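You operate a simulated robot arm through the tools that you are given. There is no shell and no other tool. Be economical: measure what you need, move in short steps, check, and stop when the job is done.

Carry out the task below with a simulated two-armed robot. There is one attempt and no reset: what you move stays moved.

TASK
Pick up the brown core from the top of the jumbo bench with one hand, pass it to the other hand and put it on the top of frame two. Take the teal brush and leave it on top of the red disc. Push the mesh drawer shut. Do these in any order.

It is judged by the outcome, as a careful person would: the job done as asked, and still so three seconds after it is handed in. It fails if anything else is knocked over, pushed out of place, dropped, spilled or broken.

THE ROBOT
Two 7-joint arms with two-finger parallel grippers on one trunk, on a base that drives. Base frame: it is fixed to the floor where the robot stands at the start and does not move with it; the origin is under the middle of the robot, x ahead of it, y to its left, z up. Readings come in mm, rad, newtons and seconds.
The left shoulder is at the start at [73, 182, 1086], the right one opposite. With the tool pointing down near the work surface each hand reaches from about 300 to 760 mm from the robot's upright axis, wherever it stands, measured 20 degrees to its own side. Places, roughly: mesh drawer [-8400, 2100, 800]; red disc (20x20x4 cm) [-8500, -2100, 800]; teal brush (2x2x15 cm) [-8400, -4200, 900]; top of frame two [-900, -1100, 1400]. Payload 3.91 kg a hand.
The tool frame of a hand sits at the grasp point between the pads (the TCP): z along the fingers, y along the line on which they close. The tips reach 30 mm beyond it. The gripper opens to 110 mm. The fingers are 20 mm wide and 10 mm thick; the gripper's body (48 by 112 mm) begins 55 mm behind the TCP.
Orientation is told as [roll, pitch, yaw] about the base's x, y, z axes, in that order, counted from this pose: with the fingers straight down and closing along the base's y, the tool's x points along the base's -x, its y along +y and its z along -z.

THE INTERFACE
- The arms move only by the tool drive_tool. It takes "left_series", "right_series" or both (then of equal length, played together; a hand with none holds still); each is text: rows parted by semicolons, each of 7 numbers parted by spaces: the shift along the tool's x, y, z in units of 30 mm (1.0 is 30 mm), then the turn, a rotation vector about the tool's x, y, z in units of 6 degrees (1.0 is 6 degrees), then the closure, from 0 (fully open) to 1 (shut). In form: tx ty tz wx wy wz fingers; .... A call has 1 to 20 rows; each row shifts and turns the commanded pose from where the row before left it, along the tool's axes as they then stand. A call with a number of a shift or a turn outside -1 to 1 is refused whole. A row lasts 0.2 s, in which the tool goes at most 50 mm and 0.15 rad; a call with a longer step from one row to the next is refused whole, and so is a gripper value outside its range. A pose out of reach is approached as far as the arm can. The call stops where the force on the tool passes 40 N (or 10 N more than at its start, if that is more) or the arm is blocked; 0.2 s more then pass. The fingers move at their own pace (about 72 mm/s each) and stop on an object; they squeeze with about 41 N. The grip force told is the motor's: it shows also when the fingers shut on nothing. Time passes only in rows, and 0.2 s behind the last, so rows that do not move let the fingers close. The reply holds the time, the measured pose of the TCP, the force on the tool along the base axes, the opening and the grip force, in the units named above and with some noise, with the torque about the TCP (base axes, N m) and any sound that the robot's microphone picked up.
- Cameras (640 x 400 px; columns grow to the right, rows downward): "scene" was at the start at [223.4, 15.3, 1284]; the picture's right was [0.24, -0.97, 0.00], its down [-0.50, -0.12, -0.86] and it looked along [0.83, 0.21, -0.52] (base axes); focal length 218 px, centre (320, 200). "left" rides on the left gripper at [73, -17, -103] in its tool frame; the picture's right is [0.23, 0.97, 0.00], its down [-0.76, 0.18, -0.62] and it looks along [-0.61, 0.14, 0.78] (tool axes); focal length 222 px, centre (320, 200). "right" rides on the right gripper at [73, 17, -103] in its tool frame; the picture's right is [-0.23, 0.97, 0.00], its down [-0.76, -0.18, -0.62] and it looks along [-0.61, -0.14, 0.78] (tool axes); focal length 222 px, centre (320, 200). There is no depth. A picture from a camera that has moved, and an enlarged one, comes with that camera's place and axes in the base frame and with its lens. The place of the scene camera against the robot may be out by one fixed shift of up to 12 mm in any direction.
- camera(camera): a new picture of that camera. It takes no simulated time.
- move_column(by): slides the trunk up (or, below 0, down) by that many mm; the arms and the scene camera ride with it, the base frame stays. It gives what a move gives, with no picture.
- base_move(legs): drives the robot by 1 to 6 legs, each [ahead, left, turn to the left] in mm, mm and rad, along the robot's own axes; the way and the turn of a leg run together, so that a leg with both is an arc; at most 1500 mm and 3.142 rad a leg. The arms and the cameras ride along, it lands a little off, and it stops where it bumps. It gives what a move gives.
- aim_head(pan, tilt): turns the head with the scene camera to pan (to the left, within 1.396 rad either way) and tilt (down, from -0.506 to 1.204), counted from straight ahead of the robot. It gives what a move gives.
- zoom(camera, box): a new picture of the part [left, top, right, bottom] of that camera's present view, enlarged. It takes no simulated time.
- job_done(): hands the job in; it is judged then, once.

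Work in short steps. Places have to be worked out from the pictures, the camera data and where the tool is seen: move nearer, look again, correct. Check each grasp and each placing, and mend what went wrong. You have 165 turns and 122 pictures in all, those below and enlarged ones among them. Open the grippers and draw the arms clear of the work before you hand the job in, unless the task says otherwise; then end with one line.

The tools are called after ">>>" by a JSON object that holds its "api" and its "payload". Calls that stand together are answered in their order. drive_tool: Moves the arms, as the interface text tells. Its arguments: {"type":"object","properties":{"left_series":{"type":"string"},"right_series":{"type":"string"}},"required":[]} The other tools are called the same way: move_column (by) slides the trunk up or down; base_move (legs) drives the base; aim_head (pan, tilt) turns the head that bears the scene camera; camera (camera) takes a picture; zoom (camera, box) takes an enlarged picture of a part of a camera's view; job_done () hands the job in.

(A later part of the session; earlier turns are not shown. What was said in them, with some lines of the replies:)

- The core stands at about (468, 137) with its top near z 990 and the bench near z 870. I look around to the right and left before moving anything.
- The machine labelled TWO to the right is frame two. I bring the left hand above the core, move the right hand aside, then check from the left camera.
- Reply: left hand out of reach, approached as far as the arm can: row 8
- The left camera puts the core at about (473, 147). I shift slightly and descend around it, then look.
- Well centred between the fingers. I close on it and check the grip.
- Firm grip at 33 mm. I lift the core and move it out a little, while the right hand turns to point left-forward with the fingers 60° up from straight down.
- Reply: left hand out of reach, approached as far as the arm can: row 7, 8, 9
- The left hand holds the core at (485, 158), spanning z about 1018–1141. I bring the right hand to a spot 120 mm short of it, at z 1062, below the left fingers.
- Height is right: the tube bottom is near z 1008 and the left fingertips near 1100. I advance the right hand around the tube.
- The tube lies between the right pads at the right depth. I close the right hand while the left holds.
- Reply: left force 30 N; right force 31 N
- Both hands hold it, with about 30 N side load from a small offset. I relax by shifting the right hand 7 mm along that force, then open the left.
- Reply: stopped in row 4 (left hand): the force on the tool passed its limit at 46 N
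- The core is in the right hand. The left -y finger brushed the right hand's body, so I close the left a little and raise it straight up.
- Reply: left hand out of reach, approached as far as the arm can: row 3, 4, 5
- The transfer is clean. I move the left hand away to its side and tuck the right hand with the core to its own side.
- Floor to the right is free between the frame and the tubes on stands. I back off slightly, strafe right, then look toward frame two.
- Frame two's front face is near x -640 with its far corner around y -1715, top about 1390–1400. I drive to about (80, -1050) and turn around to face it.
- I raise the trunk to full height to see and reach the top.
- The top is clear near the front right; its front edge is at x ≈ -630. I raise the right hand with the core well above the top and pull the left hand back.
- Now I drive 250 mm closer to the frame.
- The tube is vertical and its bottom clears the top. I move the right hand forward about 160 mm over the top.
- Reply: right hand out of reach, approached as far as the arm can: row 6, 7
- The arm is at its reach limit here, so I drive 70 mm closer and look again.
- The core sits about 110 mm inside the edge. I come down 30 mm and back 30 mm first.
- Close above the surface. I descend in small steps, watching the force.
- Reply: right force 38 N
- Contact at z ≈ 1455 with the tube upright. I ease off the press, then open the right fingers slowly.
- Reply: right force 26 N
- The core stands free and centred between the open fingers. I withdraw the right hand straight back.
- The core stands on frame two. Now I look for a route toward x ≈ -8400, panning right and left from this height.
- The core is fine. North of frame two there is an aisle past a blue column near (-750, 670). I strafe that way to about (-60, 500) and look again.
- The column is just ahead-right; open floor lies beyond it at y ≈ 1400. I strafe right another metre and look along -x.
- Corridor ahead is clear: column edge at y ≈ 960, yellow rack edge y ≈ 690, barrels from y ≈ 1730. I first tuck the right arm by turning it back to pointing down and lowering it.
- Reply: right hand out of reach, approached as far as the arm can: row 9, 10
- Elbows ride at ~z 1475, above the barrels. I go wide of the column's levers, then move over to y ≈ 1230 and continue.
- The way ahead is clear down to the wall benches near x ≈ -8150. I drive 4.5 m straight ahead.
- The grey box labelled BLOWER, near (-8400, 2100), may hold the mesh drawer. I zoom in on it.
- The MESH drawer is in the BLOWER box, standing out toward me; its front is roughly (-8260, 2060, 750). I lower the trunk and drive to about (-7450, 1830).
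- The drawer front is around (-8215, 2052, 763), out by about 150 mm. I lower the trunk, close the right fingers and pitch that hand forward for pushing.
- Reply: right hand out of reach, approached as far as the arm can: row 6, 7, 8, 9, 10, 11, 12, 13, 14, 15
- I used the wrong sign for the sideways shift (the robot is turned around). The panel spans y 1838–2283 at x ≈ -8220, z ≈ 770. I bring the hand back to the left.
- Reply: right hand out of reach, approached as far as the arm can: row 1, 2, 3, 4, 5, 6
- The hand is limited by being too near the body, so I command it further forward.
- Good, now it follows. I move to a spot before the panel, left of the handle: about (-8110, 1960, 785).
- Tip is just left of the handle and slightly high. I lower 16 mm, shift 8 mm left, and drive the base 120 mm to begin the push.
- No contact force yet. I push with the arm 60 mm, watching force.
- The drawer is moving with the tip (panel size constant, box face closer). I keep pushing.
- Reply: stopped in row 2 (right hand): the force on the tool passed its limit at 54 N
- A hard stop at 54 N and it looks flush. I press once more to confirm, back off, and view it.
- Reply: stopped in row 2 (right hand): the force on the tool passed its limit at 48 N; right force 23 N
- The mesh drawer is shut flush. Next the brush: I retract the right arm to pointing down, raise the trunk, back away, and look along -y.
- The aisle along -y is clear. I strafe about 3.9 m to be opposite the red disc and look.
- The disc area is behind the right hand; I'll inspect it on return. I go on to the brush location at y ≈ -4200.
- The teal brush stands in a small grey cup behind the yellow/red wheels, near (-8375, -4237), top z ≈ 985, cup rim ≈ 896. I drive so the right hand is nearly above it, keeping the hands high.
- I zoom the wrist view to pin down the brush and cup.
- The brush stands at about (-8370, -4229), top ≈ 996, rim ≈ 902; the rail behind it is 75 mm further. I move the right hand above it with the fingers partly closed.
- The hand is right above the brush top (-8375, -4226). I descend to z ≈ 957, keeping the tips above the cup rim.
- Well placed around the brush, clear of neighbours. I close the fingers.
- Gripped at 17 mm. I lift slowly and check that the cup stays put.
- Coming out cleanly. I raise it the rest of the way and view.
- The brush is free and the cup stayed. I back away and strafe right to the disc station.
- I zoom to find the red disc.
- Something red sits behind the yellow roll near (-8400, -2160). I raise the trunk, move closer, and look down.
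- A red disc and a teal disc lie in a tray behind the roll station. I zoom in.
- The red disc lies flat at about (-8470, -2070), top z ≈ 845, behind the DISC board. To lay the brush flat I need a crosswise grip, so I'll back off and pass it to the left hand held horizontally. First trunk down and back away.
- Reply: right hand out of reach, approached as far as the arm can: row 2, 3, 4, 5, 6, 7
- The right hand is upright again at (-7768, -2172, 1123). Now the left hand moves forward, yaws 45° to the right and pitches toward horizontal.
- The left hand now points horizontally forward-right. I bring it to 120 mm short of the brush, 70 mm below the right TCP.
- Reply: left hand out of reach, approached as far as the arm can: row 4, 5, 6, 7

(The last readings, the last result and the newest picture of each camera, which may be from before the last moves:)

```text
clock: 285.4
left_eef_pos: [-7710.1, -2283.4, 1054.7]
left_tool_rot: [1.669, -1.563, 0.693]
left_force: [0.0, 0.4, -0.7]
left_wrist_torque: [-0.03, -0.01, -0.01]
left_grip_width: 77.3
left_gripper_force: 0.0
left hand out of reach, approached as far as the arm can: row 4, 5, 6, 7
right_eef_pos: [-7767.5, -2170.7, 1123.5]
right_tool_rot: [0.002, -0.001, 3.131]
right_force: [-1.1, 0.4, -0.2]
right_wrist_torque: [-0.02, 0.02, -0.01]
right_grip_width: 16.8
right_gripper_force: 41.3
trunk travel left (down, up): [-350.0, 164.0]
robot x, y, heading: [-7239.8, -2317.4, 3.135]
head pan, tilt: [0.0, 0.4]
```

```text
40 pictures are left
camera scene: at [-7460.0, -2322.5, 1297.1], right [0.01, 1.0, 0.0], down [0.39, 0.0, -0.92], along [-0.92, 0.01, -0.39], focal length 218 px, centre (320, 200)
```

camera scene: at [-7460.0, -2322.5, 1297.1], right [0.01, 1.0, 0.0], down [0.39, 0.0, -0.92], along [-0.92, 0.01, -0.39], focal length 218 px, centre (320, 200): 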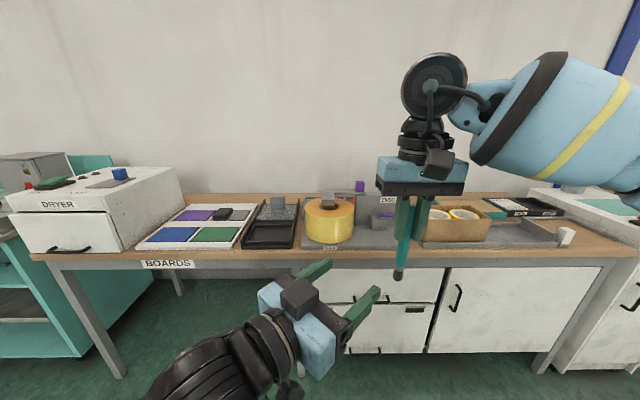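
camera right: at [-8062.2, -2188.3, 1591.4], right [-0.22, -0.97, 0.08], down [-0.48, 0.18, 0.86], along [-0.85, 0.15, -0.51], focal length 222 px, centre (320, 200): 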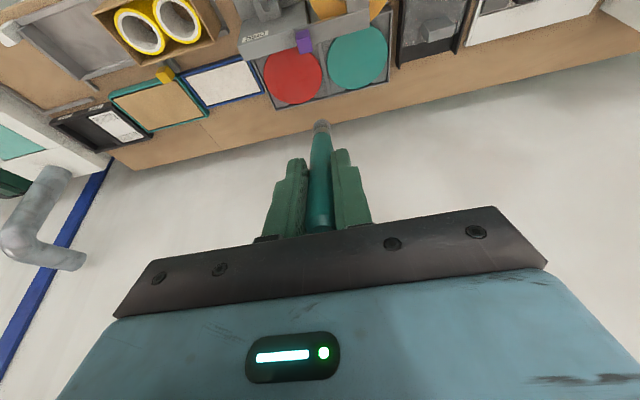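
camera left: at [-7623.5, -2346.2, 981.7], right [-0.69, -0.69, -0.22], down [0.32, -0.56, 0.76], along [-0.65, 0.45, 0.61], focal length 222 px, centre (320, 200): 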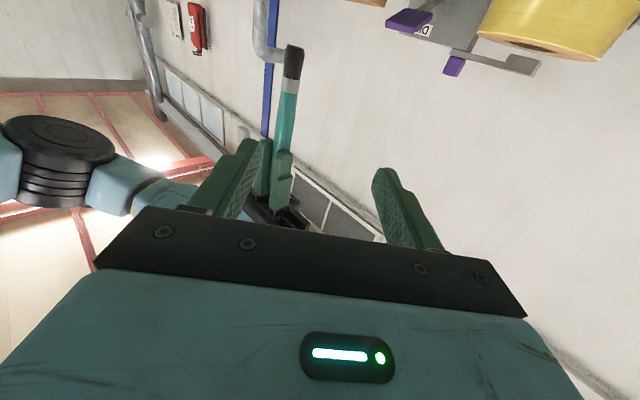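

The brush is 38 mm off to one side; I correct laterally, then advance 100 mm so it sits near the left fingertips.

>>> {"api": "drive_tool", "payload": {"left_series": "0 -0.64 0 0 0 0 0.3;0 -0.64 0 0 0 0 0.3;0 0 0.7 0 0 0 0.3;0 0 0.7 0 0 0 0.3;0 0 0.7 0 0 0 0.3;0 0 0.7 0 0 0 0.3;0 0 0.53 0 0 0 0.3;0 0 0 0 0 0 0.3"}}

>>> {"api": "camera", "payload": {"camera": "left"}}

>>> {"api": "zoom", "payload": {"camera": "scene", "box": [300, 140, 480, 320]}}

```text
clock: 287.2
left_eef_pos: [-7752.5, -2188.5, 1055.8]
left_tool_rot: [1.813, -1.563, 0.548]
left_force: [0.2, 0.3, 0.6]
left_wrist_torque: [-0.02, 0.04, -0.02]
left_grip_width: 77.1
left_gripper_force: 0.0
right_eef_pos: [-7767.3, -2171.8, 1123.1]
right_tool_rot: [0.002, 0.002, 3.132]
right_force: [-0.1, 0.1, 0.5]
right_wrist_torque: [0.0, 0.0, 0.0]
right_grip_width: 16.6
right_gripper_force: 40.4
trunk travel left (down, up): [-350.0, 164.0]
robot x, y, heading: [-7238.3, -2319.0, 3.136]
head pan, tilt: [0.0, 0.4]
```

```text
39 pictures are left
camera left: at [-7667.4, -2249.9, 981.4], right [-0.69, -0.69, -0.22], down [0.32, -0.56, 0.76], along [-0.65, 0.45, 0.61], focal length 222 px, centre (320, 200)
```

left: 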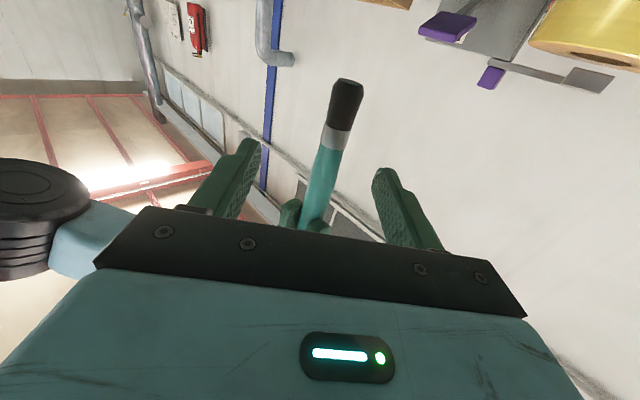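

```text
2.22 times, centred on (390, 230) of scene
camera zoom: at [-7460.0, -2323.3, 1297.1], right [0.01, 1.0, 0.0], down [0.39, 0.0, -0.92], along [-0.92, 0.01, -0.39], focal length 485 px, centre (164, 133)
```

zoom: 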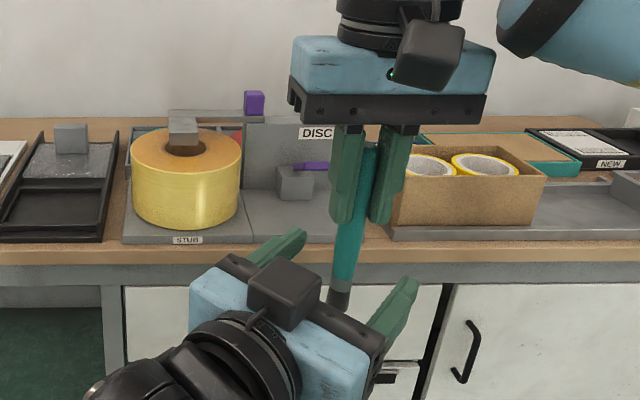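

The brush lies between the left fingers about 22 mm past the TCP, near the tips as wanted. I close the left hand.

>>> {"api": "drive_tool", "payload": {"left_series": "0 0 0 0 0 0 0.5;0 0 0 0 0 0 0.65;0 0 0 0 0 0 0.75;0 0 0 0 0 0 0.85;0 0 0 0 0 0 0.95;0 0 0 0 0 0 1;0 0 0 0 0 0 1"}}

>>> {"api": "zoom", "payload": {"camera": "left", "box": [220, 60, 420, 260]}}

```text
clock: 288.8
left_eef_pos: [-7753.4, -2189.9, 1054.9]
left_tool_rot: [1.623, -1.565, 0.742]
left_force: [-20.3, -12.1, 1.4]
left_wrist_torque: [0.08, -0.33, 0.65]
left_grip_width: 15.9
left_gripper_force: 41.5
right_eef_pos: [-7766.1, -2169.3, 1124.2]
right_tool_rot: [-0.003, 0.005, 3.13]
right_force: [19.4, 13.2, -0.4]
right_wrist_torque: [0.78, -1.05, -0.12]
right_grip_width: 16.6
right_gripper_force: 40.8
trunk travel left (down, up): [-350.0, 164.0]
robot x, y, heading: [-7238.9, -2319.0, 3.133]
head pan, tilt: [0.0, 0.4]
```

```text
2.00 times, centred on (320, 160) of left
camera zoom: at [-7668.5, -2251.1, 981.3], right [-0.68, -0.7, -0.22], down [0.32, -0.56, 0.76], along [-0.66, 0.45, 0.61], focal length 444 px, centre (320, 280)
```

zoom: 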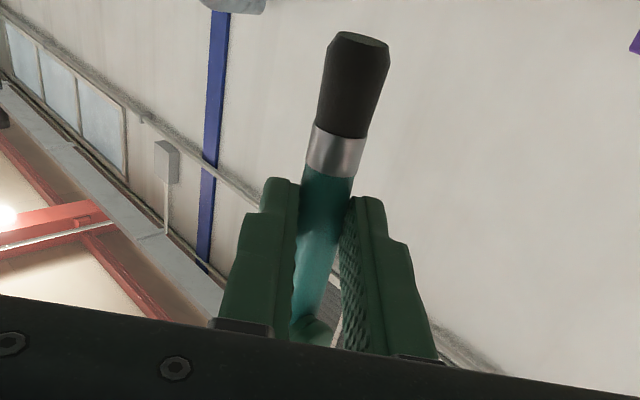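

Both hands hold it. I relieve the small side load, then open the right and raise it clear.

>>> {"api": "drive_tool", "payload": {"left_series": "0 0.1 0 0 0 0 1;0 0.06 0 0 0 0 1;0 0 0 0 0 0 1"}}

>>> {"api": "drive_tool", "payload": {"right_series": "0 0 0 0 0 0 0.8;0 0 0 0 0 0 0.7;0 0 0 0 0 0 0.6;0 0 -0.5 0 0 0 0.5;0 0 -0.8 0 0 0 0.5;0 0 -0.8 0 0 0 0.5;0 0 -0.8 0 0 0 0.5"}}

>>> {"api": "camera", "payload": {"camera": "scene"}}

```text
clock: 289.6
left_eef_pos: [-7757.5, -2190.1, 1055.1]
left_tool_rot: [1.869, -1.566, 0.493]
left_force: [-4.8, -10.0, -0.7]
left_wrist_torque: [-0.14, -0.34, 0.23]
left_grip_width: 15.9
left_gripper_force: 41.0
right_eef_pos: [-7767.7, -2171.0, 1122.8]
right_tool_rot: [0.0, -0.002, 3.127]
right_force: [4.0, 9.8, 0.3]
right_wrist_torque: [0.81, 0.0, -0.07]
right_grip_width: 16.5
right_gripper_force: 40.9
trunk travel left (down, up): [-350.0, 164.0]
robot x, y, heading: [-7239.3, -2317.6, 3.13]
head pan, tilt: [0.0, 0.4]
```

```text
clock: 291.2
left_eef_pos: [-7756.3, -2190.8, 1053.2]
left_tool_rot: [1.846, -1.566, 0.517]
left_force: [0.4, 0.7, 0.6]
left_wrist_torque: [0.01, -0.04, 0.0]
left_grip_width: 15.7
left_gripper_force: 41.8
right_eef_pos: [-7765.2, -2172.2, 1209.8]
right_tool_rot: [0.001, 0.001, 3.131]
right_force: [0.7, 1.1, 0.2]
right_wrist_torque: [0.01, 0.0, -0.03]
right_grip_width: 55.0
right_gripper_force: 0.0
trunk travel left (down, up): [-350.0, 164.0]
robot x, y, heading: [-7241.2, -2317.8, 3.133]
head pan, tilt: [0.0, 0.4]
```

```text
36 pictures are left
camera scene: at [-7459.5, -2323.5, 1297.2], right [0.01, 1.0, 0.0], down [0.39, 0.0, -0.92], along [-0.92, 0.01, -0.39], focal length 218 px, centre (320, 200)
```

scene: 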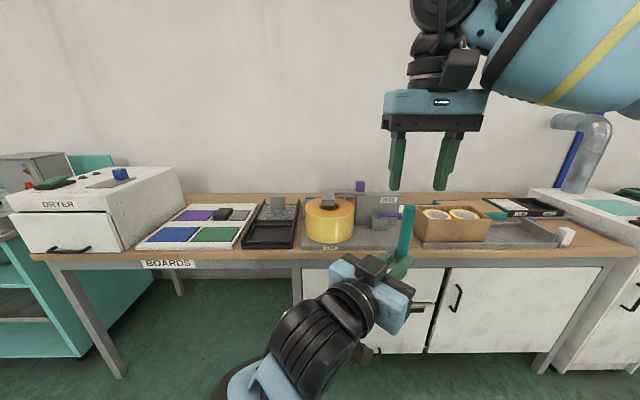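

The left hand holds the brush crosswise. I move the right hand off to its side and turn the left hand to point down, laying the brush horizontal.

>>> {"api": "drive_tool", "payload": {"left_series": "0 0 0 0 0 0 1;0 0 0 0 0 0 1;0 0 0 0 0 0 1;0 0 0 0 0 0 1;0 0 0 0 0 0 1;0 0 0 0 1 0 1;0 0 0 0 1 0 1;0 0 0 0 1 0 1;0 0 0 0 1 0 1;0 0 0 0 1 0 1;0 0 0 0 1 0 1;0 0 0 0 1 0 1;0 0 0 0 1 0 1;0 0 0 0 1 0 1;0 0 0 0 1 0 1;0 0 0 0 1 0 1;0 0 0 0 1 0 1;0 0 0 0 1 0 1;0 0 0 0 1 0 1;0 0 0 0 1 0 1", "right_series": "0 -1 0 0 0 0 0.5;0 -1 0 0 0 0 0.5;0 -1 0 0 0 0 0.5;0 -1 0 0 0 0 0.5;0.5 -1 0 0 0 0 0.5;1 0 0 0 0 0 0.5;1 0 0 0 0 0 0.5;1 0 0 0 0 0 0.5;1 0 0 0 0 0 0.5;1 0 0 0 0 0 0.5;0 0 0 0 0 0 0.5;0 0 0 0 0 0 0.5;0 0 0 0 0 0 0.5;0 0 0 0 0 0 0.5;0 0 0 0 0 0 0.5;0 0 0 0 0 0 0.5;0 0 0 0 0 0 0.5;0 0 0 0 0 0 0.5;0 0 0 0 0 0 0.5;0 0 0 0 0 0 0.5"}}

>>> {"api": "camera", "payload": {"camera": "scene"}}

>>> {"api": "camera", "payload": {"camera": "left"}}

```text
clock: 295.4
left_eef_pos: [-7767.9, -2204.2, 1040.7]
left_tool_rot: [-0.008, 0.023, 2.394]
left_force: [-0.3, -0.1, 0.3]
left_wrist_torque: [0.0, -0.03, 0.02]
left_grip_width: 16.0
left_gripper_force: 41.7
right_eef_pos: [-7603.4, -2028.8, 1202.4]
right_tool_rot: [0.002, -0.001, 3.131]
right_force: [0.1, 0.3, 0.4]
right_wrist_torque: [-0.01, -0.05, -0.03]
right_grip_width: 55.0
right_gripper_force: 0.1
right hand out of reach, approached as far as the arm can: row 10
trunk travel left (down, up): [-350.0, 164.0]
robot x, y, heading: [-7239.6, -2319.4, 3.13]
head pan, tilt: [0.0, 0.4]
```

```text
35 pictures are left
camera scene: at [-7460.9, -2323.6, 1296.9], right [0.01, 1.0, 0.0], down [0.39, 0.0, -0.92], along [-0.92, 0.01, -0.39], focal length 218 px, centre (320, 200)
```

scene: 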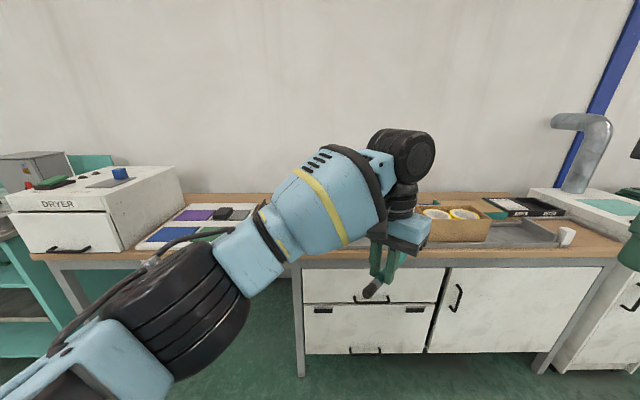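

```text
34 pictures are left
camera left: at [-7705.5, -2242.1, 1145.5], right [-0.49, -0.87, 0.0], down [-0.69, 0.39, 0.6], along [-0.52, 0.3, -0.8], focal length 222 px, centre (320, 200)
```

left: 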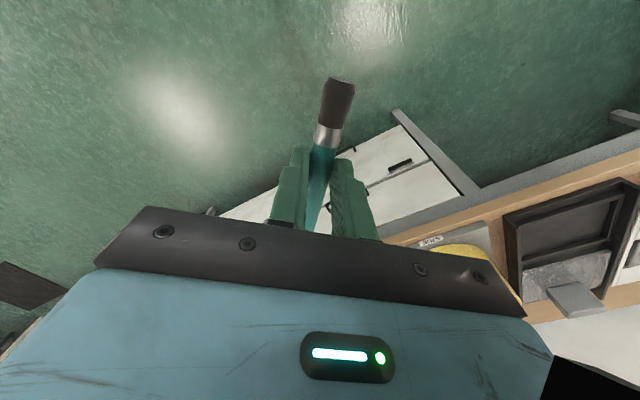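

The brush is horizontal in the left hand. To keep the wrist camera clear of the DISC board and its purple handle, I yaw the left hand to about 30° left of heading and shift it left and up.

>>> {"api": "drive_tool", "payload": {"left_series": "0 0 0 0 0 -0.94 1;0 0 0 0 0 -0.94 1;0 0 0 0 0 -0.94 1;0 0 0 0 0 -0.94 1;0 0 0 0 0 -0.94 1;0 0 0 0 0 -0.94 1;0 0 0 0 0 -0.94 1;0 0 0 0 0 -0.94 1;0 0 0 0 0 -0.94 1;0 0 0 0 0 -0.94 1;0 0 0 0 0 -0.94 1;0 0 0 0 0 -0.94 1;0 0 0 0 0 -0.94 1;-0.42 0.72 -0.22 0 0 0 1;-0.42 0.72 -0.22 0 0 0 1;-0.42 0.72 -0.22 0 0 0 1;-0.42 0.72 -0.22 0 0 0 1;-0.42 0.72 -0.22 0 0 0 1;-0.42 0.72 -0.22 0 0 0 1;0 0 0 0 0 0 1"}}

>>> {"api": "camera", "payload": {"camera": "scene"}}

```text
clock: 299.6
left_eef_pos: [-7761.0, -2338.9, 1094.6]
left_tool_rot: [0.003, -0.005, -2.642]
left_force: [0.3, -0.2, 0.0]
left_wrist_torque: [0.01, -0.02, 0.01]
left_grip_width: 15.9
left_gripper_force: 40.7
right_eef_pos: [-7602.3, -2026.8, 1201.8]
right_tool_rot: [0.002, 0.001, 3.13]
right_force: [-0.2, -0.2, 0.7]
right_wrist_torque: [-0.02, 0.01, 0.0]
right_grip_width: 55.1
right_gripper_force: 0.2
trunk travel left (down, up): [-350.0, 164.0]
robot x, y, heading: [-7236.4, -2317.7, 3.13]
head pan, tilt: [0.0, 0.4]
```

```text
33 pictures are left
camera scene: at [-7460.1, -2322.6, 1297.1], right [0.01, 1.0, 0.0], down [0.39, 0.0, -0.92], along [-0.92, 0.01, -0.39], focal length 218 px, centre (320, 200)
```

scene: 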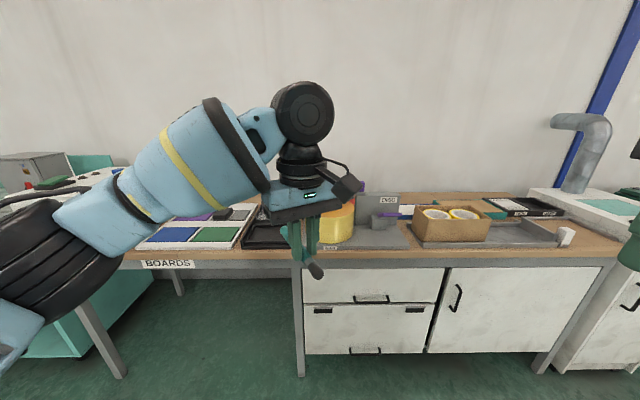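

Now I strafe right about 410 mm and drive in to x ≈ -7735.

>>> {"api": "base_move", "payload": {"legs": [[0, -410, 0], [495, 0, 0]]}}

>>> {"api": "camera", "payload": {"camera": "left"}}

>>> {"api": "aim_head", "payload": {"pan": 0.15, "tilt": 0.6}}

>>> {"api": "camera", "payload": {"camera": "scene"}}

```text
clock: 306.2
left_eef_pos: [-8241.5, -1922.0, 1094.7]
left_tool_rot: [0.001, -0.008, -2.654]
left_force: [0.6, 0.2, -0.1]
left_wrist_torque: [-0.03, 0.04, 0.0]
left_grip_width: 16.2
left_gripper_force: 41.0
right_eef_pos: [-8079.8, -1613.7, 1201.7]
right_tool_rot: [0.003, 0.002, 3.119]
right_force: [-0.2, 0.6, -0.5]
right_wrist_torque: [0.03, -0.02, 0.04]
right_grip_width: 54.9
right_gripper_force: 0.0
trunk travel left (down, up): [-350.0, 164.0]
robot x, y, heading: [-7721.3, -1909.2, 3.115]
head pan, tilt: [0.0, 0.4]
```

```text
32 pictures are left
camera left: at [-8184.8, -1874.7, 1197.5], right [0.66, -0.75, 0.0], down [-0.59, -0.51, 0.63], along [-0.47, -0.41, -0.78], focal length 222 px, centre (320, 200)
```

left: 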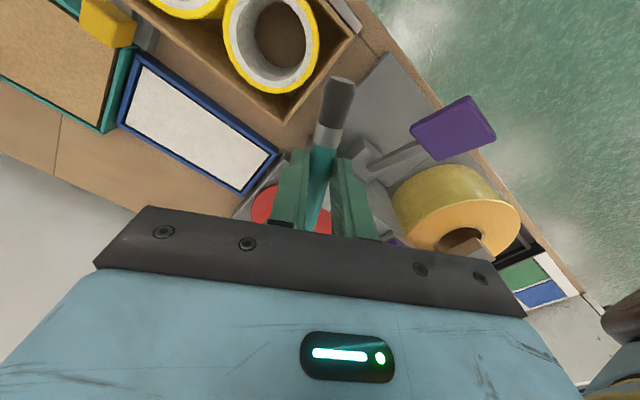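

```text
clock: 306.9
left_eef_pos: [-8241.0, -1922.9, 1094.3]
left_tool_rot: [0.0, -0.005, -2.652]
left_force: [0.3, -0.5, 0.5]
left_wrist_torque: [0.03, 0.02, -0.02]
left_grip_width: 15.8
left_gripper_force: 41.3
right_eef_pos: [-8079.2, -1612.0, 1202.0]
right_tool_rot: [0.002, -0.001, 3.118]
right_force: [-0.3, 0.4, 0.5]
right_wrist_torque: [0.01, 0.02, 0.03]
right_grip_width: 55.0
right_gripper_force: 0.0
trunk travel left (down, up): [-350.0, 164.0]
robot x, y, heading: [-7722.1, -1907.1, 3.115]
head pan, tilt: [0.15, 0.6]
```

```text
31 pictures are left
camera scene: at [-7935.8, -1923.7, 1279.0], right [-0.13, 0.99, 0.0], down [0.56, 0.07, -0.83], along [-0.82, -0.1, -0.56], focal length 218 px, centre (320, 200)
```

scene: 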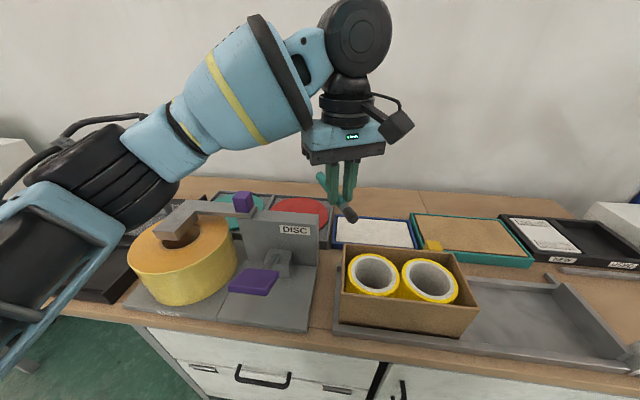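

The disc centre is near (-8475, -2062). I move the left hand along its heading to above it, staying high, and check reach.

>>> {"api": "drive_tool", "payload": {"left_series": "-0.8 0.05 0.15 0 0 0 1;-0.8 0.05 0.15 0 0 0 1;-0.8 0.05 0.15 0 0 0 1;-0.8 0.05 0.15 0 0 0 1;-0.8 0.05 0.15 0 0 0 1;-0.8 0.05 0.15 0 0 0 1;-0.8 0.05 0.15 0 0 0 1;-0.8 0.05 0.15 0 0 0 1;-0.8 0.05 0.15 0 0 0 1;-0.8 0 0.15 0 0 0 1"}}

>>> {"api": "camera", "payload": {"camera": "left"}}

>>> {"api": "zoom", "payload": {"camera": "scene", "box": [180, 100, 400, 300]}}

```text
clock: 309.1
left_eef_pos: [-8415.9, -2051.5, 1048.9]
left_tool_rot: [0.0, -0.006, -2.654]
left_force: [-0.2, -0.4, -0.1]
left_wrist_torque: [0.01, -0.02, 0.02]
left_grip_width: 16.0
left_gripper_force: 41.2
left hand out of reach, approached as far as the arm can: row 9, 10
right_eef_pos: [-8079.8, -1615.2, 1202.2]
right_tool_rot: [0.003, -0.001, 3.12]
right_force: [-0.5, -0.7, -0.7]
right_wrist_torque: [0.02, -0.04, 0.04]
right_grip_width: 55.0
right_gripper_force: 0.0
trunk travel left (down, up): [-350.0, 164.0]
robot x, y, heading: [-7722.0, -1910.1, 3.119]
head pan, tilt: [0.15, 0.6]
```

```text
30 pictures are left
camera left: at [-8358.4, -2003.2, 1150.9], right [0.66, -0.75, 0.0], down [-0.59, -0.51, 0.63], along [-0.47, -0.41, -0.78], focal length 222 px, centre (320, 200)
```

left: 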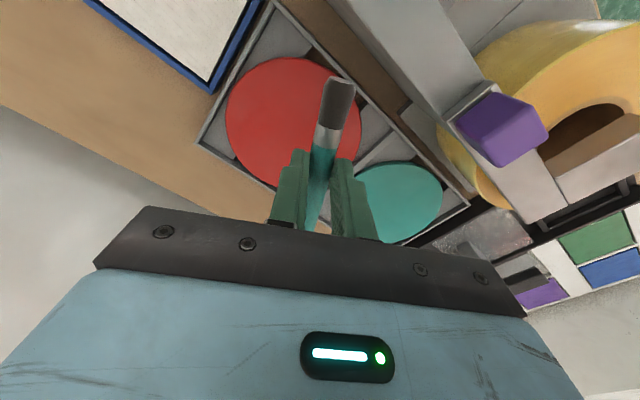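

```text
2.00 times, centred on (290, 200) of scene
camera zoom: at [-7936.3, -1924.3, 1278.8], right [-0.13, 0.99, 0.0], down [0.56, 0.07, -0.82], along [-0.82, -0.1, -0.57], focal length 436 px, centre (380, 200)
```

zoom: 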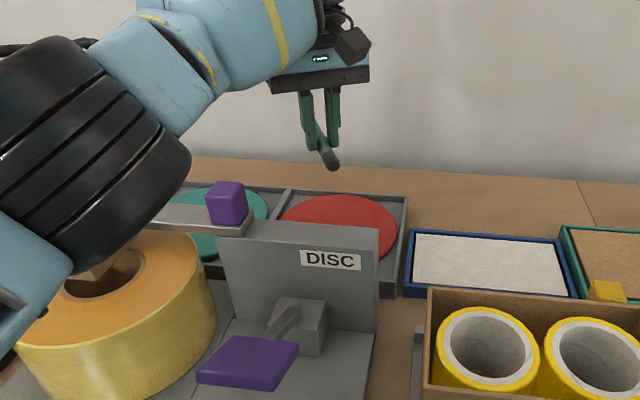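

Left camera puts the disc at about (-8466, -2048), z ≈ 850. I descend while shifting to the release spot, which should ease the reach limit.

>>> {"api": "drive_tool", "payload": {"left_series": "-0.05 -0.3 0.9 0 0 0 1;-0.2 -0.3 0.9 0 0 0 1;-0.25 -0.3 0.9 0 0 0 1;-0.25 0 0 0 0 0 1"}}

>>> {"api": "camera", "payload": {"camera": "left"}}

>>> {"api": "zoom", "payload": {"camera": "scene", "box": [180, 100, 400, 300]}}

```text
clock: 310.1
left_eef_pos: [-8427.4, -2039.5, 966.1]
left_tool_rot: [-0.001, -0.006, -2.656]
left_force: [0.1, 0.2, 0.3]
left_wrist_torque: [-0.01, -0.01, -0.02]
left_grip_width: 15.9
left_gripper_force: 40.6
left hand out of reach, approached as far as the arm can: row 2, 3, 4
right_eef_pos: [-8078.6, -1612.5, 1203.1]
right_tool_rot: [0.002, 0.0, 3.119]
right_force: [-0.5, -0.6, -0.2]
right_wrist_torque: [-0.01, -0.02, 0.0]
right_grip_width: 54.8
right_gripper_force: 0.0
trunk travel left (down, up): [-350.0, 164.0]
robot x, y, heading: [-7716.9, -1911.1, 3.117]
head pan, tilt: [0.15, 0.6]
```

```text
28 pictures are left
camera left: at [-8370.7, -1991.7, 1069.4], right [0.66, -0.75, 0.0], down [-0.59, -0.51, 0.63], along [-0.47, -0.41, -0.78], focal length 222 px, centre (320, 200)
```

left: 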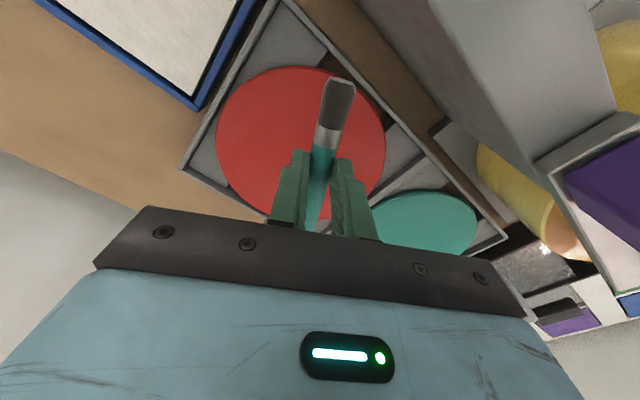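

```text
2.00 times, centred on (290, 200) of scene
camera zoom: at [-7935.6, -1923.7, 1278.9], right [-0.13, 0.99, 0.0], down [0.56, 0.07, -0.83], along [-0.82, -0.1, -0.56], focal length 436 px, centre (380, 200)
```

zoom: 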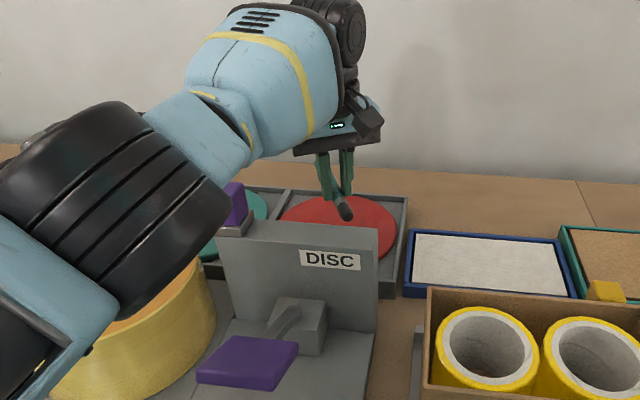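

Good alignment over the disc (centre ≈ (-8462, -2044)). I trim sideways and descend 54 mm more.

>>> {"api": "drive_tool", "payload": {"left_series": "0 -0.15 0.6 0 0 0 1;0 -0.15 0.6 0 0 0 1;0 0 0.6 0 0 0 1"}}

>>> {"api": "camera", "payload": {"camera": "left"}}

>>> {"api": "camera", "payload": {"camera": "scene"}}

```text
clock: 310.9
left_eef_pos: [-8430.3, -2033.4, 910.5]
left_tool_rot: [-0.001, -0.008, -2.653]
left_force: [0.8, -0.1, -0.1]
left_wrist_torque: [0.04, 0.01, 0.01]
left_grip_width: 15.7
left_gripper_force: 40.9
left hand out of reach, approached as far as the arm can: row 2
right_eef_pos: [-8078.6, -1613.6, 1201.6]
right_tool_rot: [0.002, 0.0, 3.119]
right_force: [-0.2, 0.2, 0.1]
right_wrist_torque: [0.01, 0.01, 0.0]
right_grip_width: 55.1
right_gripper_force: 0.1
trunk travel left (down, up): [-350.0, 164.0]
robot x, y, heading: [-7718.4, -1910.0, 3.123]
head pan, tilt: [0.15, 0.6]
```

```text
26 pictures are left
camera left: at [-8372.9, -1986.4, 1013.7], right [0.66, -0.75, 0.0], down [-0.59, -0.51, 0.63], along [-0.47, -0.41, -0.78], focal length 222 px, centre (320, 200)
```

left: 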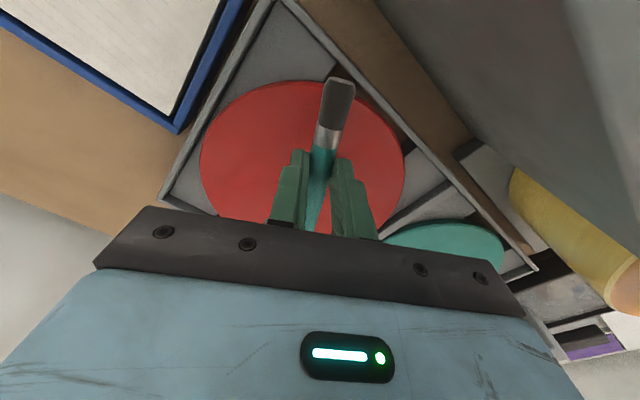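

```text
25 pictures are left
camera scene: at [-7936.2, -1923.8, 1278.8], right [-0.13, 0.99, 0.0], down [0.56, 0.07, -0.82], along [-0.82, -0.1, -0.57], focal length 218 px, centre (320, 200)
```

scene: 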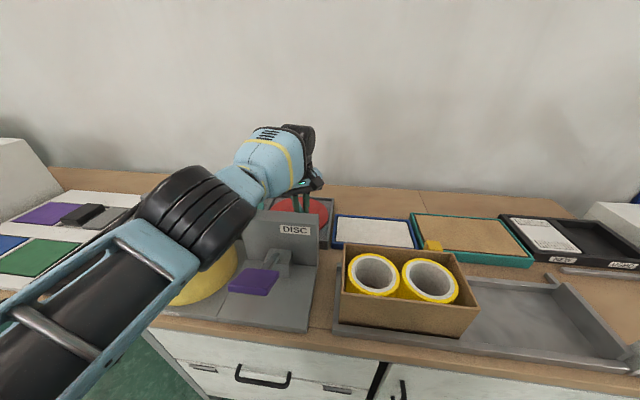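

The elbow is close to straight at z ≈ 1085–1120, comfortably above the roll. Tips are ~35 mm above the disc; I continue with small steps.

>>> {"api": "drive_tool", "payload": {"left_series": "0 0 0.25 0 0 0 1;0 0 0.25 0 0 0 1;0 0 0.15 0 0 0 1;0 0 0.15 0 0 0 1"}}

>>> {"api": "camera", "payload": {"camera": "left"}}

>>> {"api": "zoom", "payload": {"camera": "scene", "box": [220, 130, 400, 260]}}

```text
clock: 311.9
left_eef_pos: [-8428.8, -2034.5, 888.5]
left_tool_rot: [-0.001, -0.006, -2.654]
left_force: [-0.2, 1.3, 1.5]
left_wrist_torque: [0.01, -0.01, 0.02]
left_grip_width: 16.0
left_gripper_force: 40.7
right_eef_pos: [-8080.5, -1614.4, 1203.4]
right_tool_rot: [0.002, 0.0, 3.119]
right_force: [0.1, -0.5, 0.2]
right_wrist_torque: [-0.02, 0.01, 0.02]
right_grip_width: 54.9
right_gripper_force: 0.0
trunk travel left (down, up): [-350.0, 164.0]
robot x, y, heading: [-7718.6, -1913.9, 3.118]
head pan, tilt: [0.15, 0.6]
```

```text
24 pictures are left
camera left: at [-8372.3, -1986.3, 991.0], right [0.66, -0.75, 0.0], down [-0.59, -0.51, 0.63], along [-0.47, -0.41, -0.78], focal length 222 px, centre (320, 200)
```

left: 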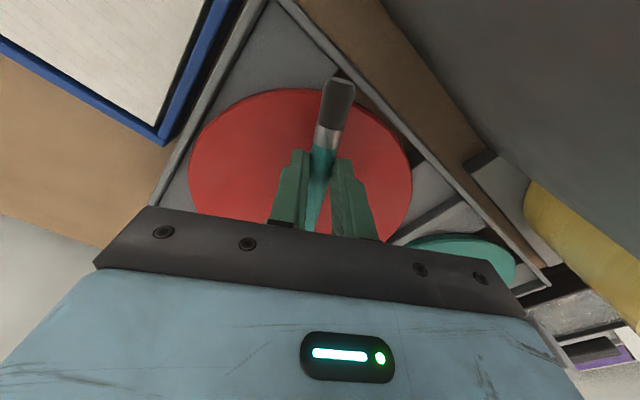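

```text
3.08 times, centred on (310, 195) of scene
camera zoom: at [-7936.0, -1923.7, 1278.9], right [-0.13, 0.99, 0.0], down [0.56, 0.07, -0.83], along [-0.82, -0.1, -0.56], focal length 671 px, centre (351, 215)
```

zoom: 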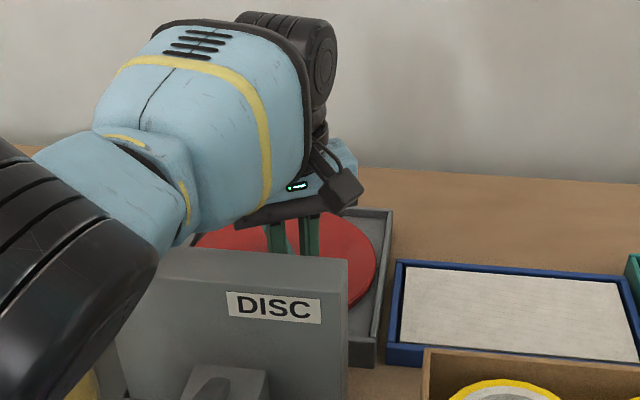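

The disc top looks nearer z ≈ 825. To keep the wrist camera clear of the board while going lower, I yaw 20° further left and shift 10 mm away from the board.

>>> {"api": "drive_tool", "payload": {"left_series": "0 0 0 0 0 -0.83 1;0 0 0 0 0 -0.83 1;0 0 0 0 0 -0.83 1;0 0 0 0 0 -0.83 1;-0.22 -0.25 0 0 0 0 1"}}

>>> {"api": "camera", "payload": {"camera": "left"}}

>>> {"api": "zoom", "payload": {"camera": "scene", "box": [240, 140, 380, 240]}}

```text
clock: 313.1
left_eef_pos: [-8430.9, -2034.8, 888.6]
left_tool_rot: [-0.001, -0.006, -2.307]
left_force: [0.4, 0.0, 0.4]
left_wrist_torque: [0.0, 0.01, 0.02]
left_grip_width: 15.9
left_gripper_force: 41.2
left hand out of reach, approached as far as the arm can: row 5
right_eef_pos: [-8079.1, -1614.0, 1203.2]
right_tool_rot: [0.003, -0.001, 3.119]
right_force: [-0.5, -0.6, 0.0]
right_wrist_torque: [0.0, 0.02, 0.0]
right_grip_width: 55.1
right_gripper_force: 0.0
trunk travel left (down, up): [-350.0, 164.0]
robot x, y, heading: [-7721.6, -1903.3, 3.12]
head pan, tilt: [0.15, 0.6]
```

```text
22 pictures are left
camera left: at [-8393.1, -1970.4, 990.9], right [0.88, -0.48, 0.0], down [-0.37, -0.68, 0.63], along [-0.31, -0.55, -0.78], focal length 222 px, centre (320, 200)
```

left: 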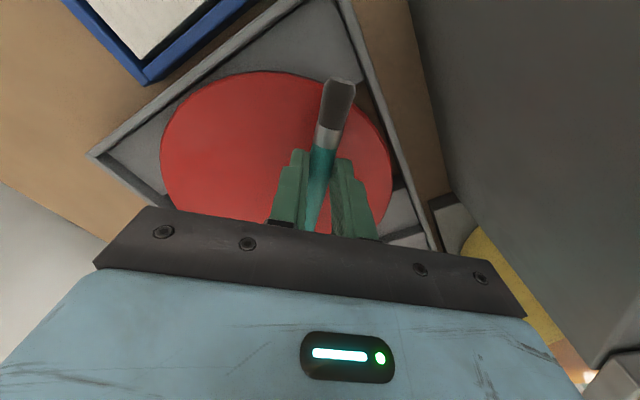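

```text
4.00 times, centred on (310, 190) of scene
camera zoom: at [-7935.9, -1923.7, 1278.9], right [-0.13, 0.99, 0.0], down [0.56, 0.07, -0.83], along [-0.82, -0.1, -0.56], focal length 872 px, centre (360, 240)
```

zoom: 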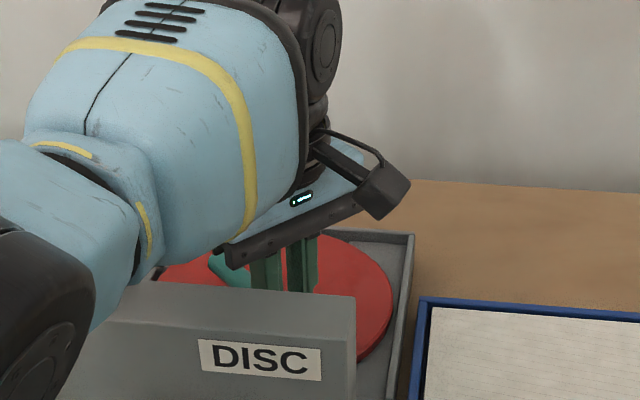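

Camera and body are clear. I lower in 4 mm steps toward contact.

>>> {"api": "drive_tool", "payload": {"left_series": "0 0 0.15 0 0 0 1;0 0 0.15 0 0 0 1;0 0 0.15 0 0 0 1;0 0 0.15 0 0 0 1"}}

```text
clock: 314.1
left_eef_pos: [-8428.8, -2035.5, 872.1]
left_tool_rot: [-0.006, -0.008, -2.305]
left_force: [-0.3, -0.7, 8.7]
left_wrist_torque: [0.09, -0.12, 0.01]
left_grip_width: 16.0
left_gripper_force: 41.4
right_eef_pos: [-8078.0, -1613.9, 1202.9]
right_tool_rot: [0.002, -0.002, 3.119]
right_force: [1.0, 1.0, 0.1]
right_wrist_torque: [0.0, -0.01, -0.01]
right_grip_width: 54.9
right_gripper_force: 0.1
trunk travel left (down, up): [-350.0, 164.0]
robot x, y, heading: [-7723.9, -1908.7, 3.117]
head pan, tilt: [0.15, 0.6]
```

Contact at 9 N, disc surface ≈ 842, as expected. I open the left fingers gently.

>>> {"api": "drive_tool", "payload": {"left_series": "0 0 0.03 0 0 0 1;0 0 0 0 0 0 0.87;0 0 0 0 0 0 0.85;0 0 0 0 0 0 0.83;0 0 0 0 0 0 0.8;0 0 0 0 0 0 0.75;0 0 0 0 0 0 0.7;0 0 0 0 0 0 0.7"}}

>>> {"api": "camera", "payload": {"camera": "left"}}

```text
clock: 315.9
left_eef_pos: [-8429.5, -2034.3, 869.3]
left_tool_rot: [-0.003, -0.007, -2.306]
left_force: [-0.5, -0.4, -0.1]
left_wrist_torque: [0.02, 0.01, -0.02]
left_grip_width: 33.0
left_gripper_force: 0.2
right_eef_pos: [-8079.0, -1614.1, 1202.2]
right_tool_rot: [0.001, -0.001, 3.119]
right_force: [-0.1, 0.0, 0.3]
right_wrist_torque: [0.01, 0.0, -0.02]
right_grip_width: 55.3
right_gripper_force: 0.0
trunk travel left (down, up): [-350.0, 164.0]
robot x, y, heading: [-7718.4, -1910.2, 3.117]
head pan, tilt: [0.15, 0.6]
```

```text
20 pictures are left
camera left: at [-8392.3, -1970.3, 972.2], right [0.87, -0.48, 0.0], down [-0.38, -0.68, 0.63], along [-0.31, -0.55, -0.78], focal length 222 px, centre (320, 200)
```

left: 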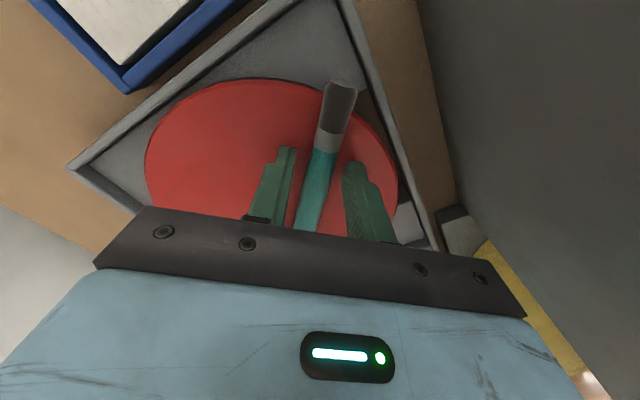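

The brush rests on the disc. I open a bit more, raise the hand straight up, and inspect.

>>> {"api": "drive_tool", "payload": {"left_series": "0 0 0 0 0 0 0.6;0 0 0 0 0 0 0.5;0 0 -0.3 0 0 0 0.5;0 0 -0.6 0 0 0 0.5;0 0 -0.8 0 0 0 0.5;0 0 -0.8 0 0 0 0.5;0 0 -0.8 0 0 0 0.5"}}

>>> {"api": "camera", "payload": {"camera": "left"}}

>>> {"api": "zoom", "payload": {"camera": "scene", "box": [220, 140, 380, 260]}}

```text
clock: 317.5
left_eef_pos: [-8426.7, -2035.4, 967.5]
left_tool_rot: [-0.002, -0.006, -2.305]
left_force: [0.1, -0.9, -0.5]
left_wrist_torque: [0.0, -0.01, -0.01]
left_grip_width: 55.0
left_gripper_force: 0.0
right_eef_pos: [-8078.5, -1613.6, 1203.4]
right_tool_rot: [0.003, 0.0, 3.119]
right_force: [0.2, 0.4, -0.5]
right_wrist_torque: [-0.02, 0.01, -0.01]
right_grip_width: 55.0
right_gripper_force: 0.1
trunk travel left (down, up): [-350.0, 164.0]
robot x, y, heading: [-7719.7, -1909.9, 3.118]
head pan, tilt: [0.15, 0.6]
```

```text
19 pictures are left
camera left: at [-8390.2, -1971.7, 1070.0], right [0.87, -0.48, -0.01], down [-0.37, -0.68, 0.63], along [-0.31, -0.55, -0.78], focal length 222 px, centre (320, 200)
```

left: 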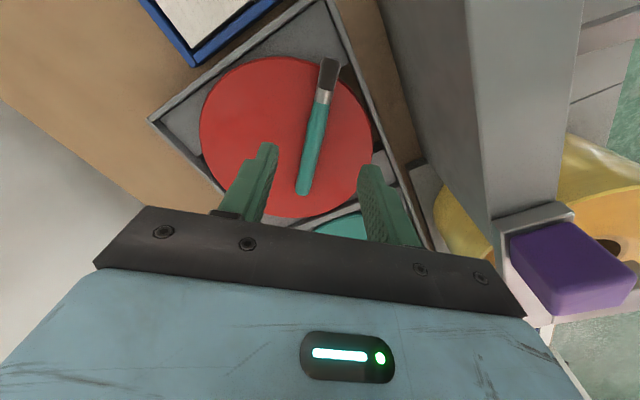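

```text
3.33 times, centred on (300, 200) of scene
camera zoom: at [-7935.7, -1923.7, 1278.9], right [-0.13, 0.99, 0.0], down [0.56, 0.07, -0.83], along [-0.82, -0.1, -0.56], focal length 727 px, centre (387, 200)
```

zoom: 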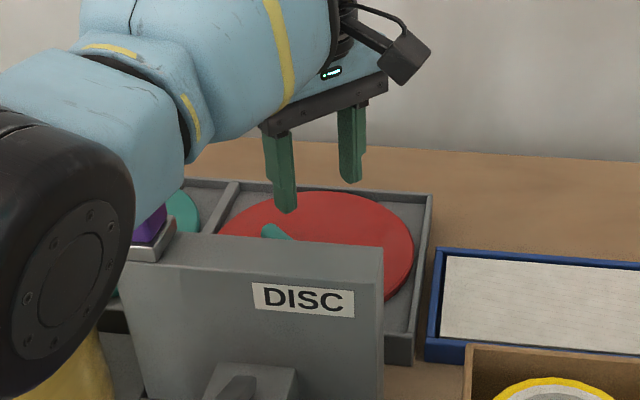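

I zoom on the brush to see whether the bristle end overhangs.

>>> {"api": "zoom", "payload": {"camera": "left", "box": [190, 30, 390, 220]}}

```text
2.11 times, centred on (290, 125) of left
camera zoom: at [-8390.2, -1971.7, 1070.0], right [0.87, -0.48, -0.01], down [-0.37, -0.68, 0.63], along [-0.31, -0.55, -0.78], focal length 468 px, centre (383, 358)
```

zoom: 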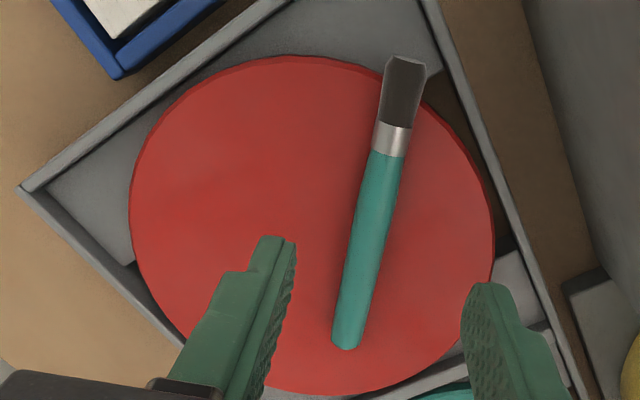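

The brush lies stably on the red disc, only the bristle tip passing the rim and touching nothing else. I raise the left hand well clear and back the robot off.

>>> {"api": "drive_tool", "payload": {"left_series": "0 0 -0.8 0 0 0 0.5;0.2 0 -0.8 0 0 0 0.5;0.3 0 -0.8 0 0 0 0.5;0.3 0 -0.8 0 0 0 0.5;0.3 0 -0.8 0 0 0 0.5;0 0 0 0 0 0 0.2"}}

>>> {"api": "base_move", "payload": {"legs": [[-500, 0, 0]]}}

>>> {"api": "move_column", "payload": {"by": 150}}

>>> {"api": "aim_head", "payload": {"pan": 0.15, "tilt": 0.55}}

>>> {"api": "camera", "payload": {"camera": "scene"}}

```text
clock: 318.9
left_eef_pos: [-8396.4, -2013.9, 1085.0]
left_tool_rot: [-0.002, -0.004, -2.304]
left_force: [0.3, -0.5, 0.6]
left_wrist_torque: [0.02, -0.01, -0.02]
left_grip_width: 88.3
left_gripper_force: 0.1
left hand out of reach, approached as far as the arm can: row 1, 5
right_eef_pos: [-8080.0, -1614.6, 1201.5]
right_tool_rot: [0.002, 0.0, 3.117]
right_force: [-0.2, -0.2, 0.0]
right_wrist_torque: [0.01, -0.05, 0.03]
right_grip_width: 55.1
right_gripper_force: 0.1
trunk travel left (down, up): [-350.0, 164.0]
robot x, y, heading: [-7718.7, -1911.9, 3.118]
head pan, tilt: [0.15, 0.6]
```

```text
clock: 321.9
left_eef_pos: [-7890.6, -2024.3, 1087.1]
left_tool_rot: [-0.002, -0.008, -2.305]
left_force: [-0.6, 0.8, 0.6]
left_wrist_torque: [0.02, 0.01, -0.01]
left_grip_width: 88.1
left_gripper_force: 0.0
right_eef_pos: [-7573.7, -1625.8, 1202.8]
right_tool_rot: [0.003, -0.001, 3.118]
right_force: [-0.1, -0.3, -0.5]
right_wrist_torque: [-0.01, -0.01, 0.02]
right_grip_width: 55.0
right_gripper_force: 0.1
trunk travel left (down, up): [-350.0, 164.0]
robot x, y, heading: [-7218.3, -1920.9, 3.119]
head pan, tilt: [0.15, 0.6]
```

```text
clock: 323.6
left_eef_pos: [-7803.8, -2028.2, 1440.9]
left_tool_rot: [-0.255, -0.22, -2.278]
left_force: [-0.9, -1.1, -0.1]
left_wrist_torque: [0.02, -0.02, -0.03]
left_grip_width: 87.9
left_gripper_force: 0.1
right_eef_pos: [-7576.5, -1625.2, 1351.6]
right_tool_rot: [0.002, 0.002, 3.118]
right_force: [0.0, -0.2, -0.1]
right_wrist_torque: [-0.03, 0.0, 0.01]
right_grip_width: 55.1
right_gripper_force: 0.1
trunk travel left (down, up): [-500.0, 14.0]
robot x, y, heading: [-7215.8, -1918.3, 3.117]
head pan, tilt: [0.15, 0.6]
```

```text
clock: 324.2
left_eef_pos: [-7802.5, -2028.1, 1443.1]
left_tool_rot: [-0.258, -0.22, -2.275]
left_force: [0.4, 0.6, -0.4]
left_wrist_torque: [0.0, 0.01, 0.02]
left_grip_width: 88.1
left_gripper_force: 0.1
right_eef_pos: [-7575.7, -1624.8, 1351.8]
right_tool_rot: [0.001, 0.001, 3.118]
right_force: [-0.1, 0.5, -0.6]
right_wrist_torque: [-0.03, -0.03, -0.02]
right_grip_width: 54.8
right_gripper_force: 0.0
trunk travel left (down, up): [-500.0, 14.0]
robot x, y, heading: [-7217.0, -1918.6, 3.117]
head pan, tilt: [0.15, 0.55]
```

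```text
16 pictures are left
camera scene: at [-7331.9, -1937.6, 1457.6], right [-0.13, 0.99, 0.0], down [0.52, 0.07, -0.85], along [-0.85, -0.11, -0.52], focal length 218 px, centre (320, 200)
```

scene: 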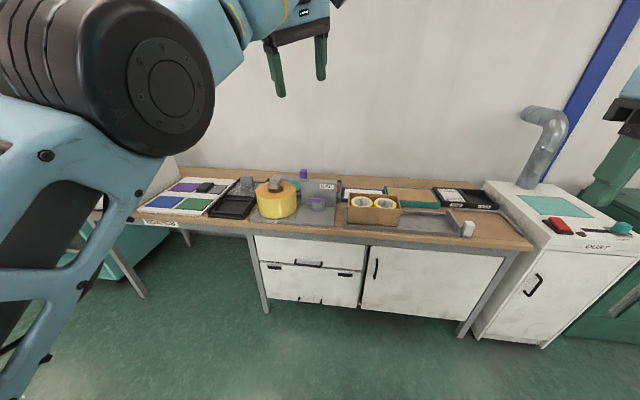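

Everything at the bench is in place. I open both grippers fully and take one close check.

>>> {"api": "drive_tool", "payload": {"left_series": "0 0 0 0 0 0 0;0 0 0 0 0 0 0;0 0 0 0 0 0 0", "right_series": "0 0 0 0 0 0 0.2;0 0 0 0 0 0 0;0 0 0 0 0 0 0"}}

>>> {"api": "zoom", "payload": {"camera": "scene", "box": [230, 150, 400, 250]}}

```text
clock: 325.0
left_eef_pos: [-7802.8, -2026.8, 1444.5]
left_tool_rot: [-0.259, -0.222, -2.275]
left_force: [-0.1, 0.0, -0.3]
left_wrist_torque: [0.0, 0.0, 0.02]
left_grip_width: 110.1
left_gripper_force: 0.2
right_eef_pos: [-7575.1, -1624.7, 1352.4]
right_tool_rot: [0.003, -0.003, 3.116]
right_force: [-0.3, -0.1, 0.2]
right_wrist_torque: [0.0, 0.0, 0.02]
right_grip_width: 110.0
right_gripper_force: 0.1
trunk travel left (down, up): [-500.0, 14.0]
robot x, y, heading: [-7215.8, -1920.5, 3.113]
head pan, tilt: [0.15, 0.55]
```

```text
3.76 times, centred on (315, 200) of scene
camera zoom: at [-7331.3, -1937.6, 1457.7], right [-0.13, 0.99, 0.0], down [0.52, 0.07, -0.85], along [-0.85, -0.11, -0.52], focal length 821 px, centre (339, 200)
```

zoom: 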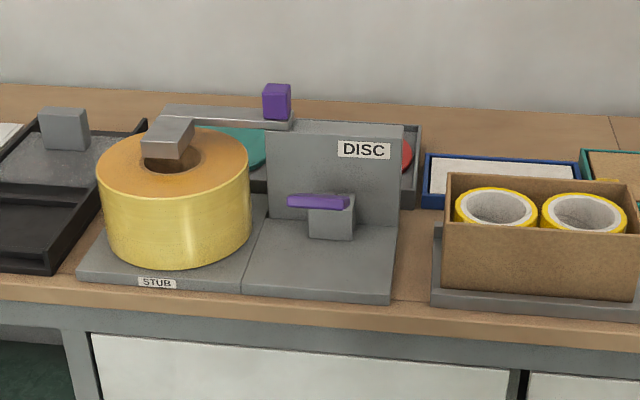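

The board hides the brush from here, but it was seen lying still on the disc after release and nothing around it has moved. All three jobs are finished, so I hand in.

>>> {"api": "job_done", "payload": {}}

```text
The job is handed in.
```

The job is handed in: the brown core went from the left hand to the right and stands on top of frame two, the mesh drawer is pushed shut, and the teal brush lies on the red disc with its bristle tip slightly past the rim.
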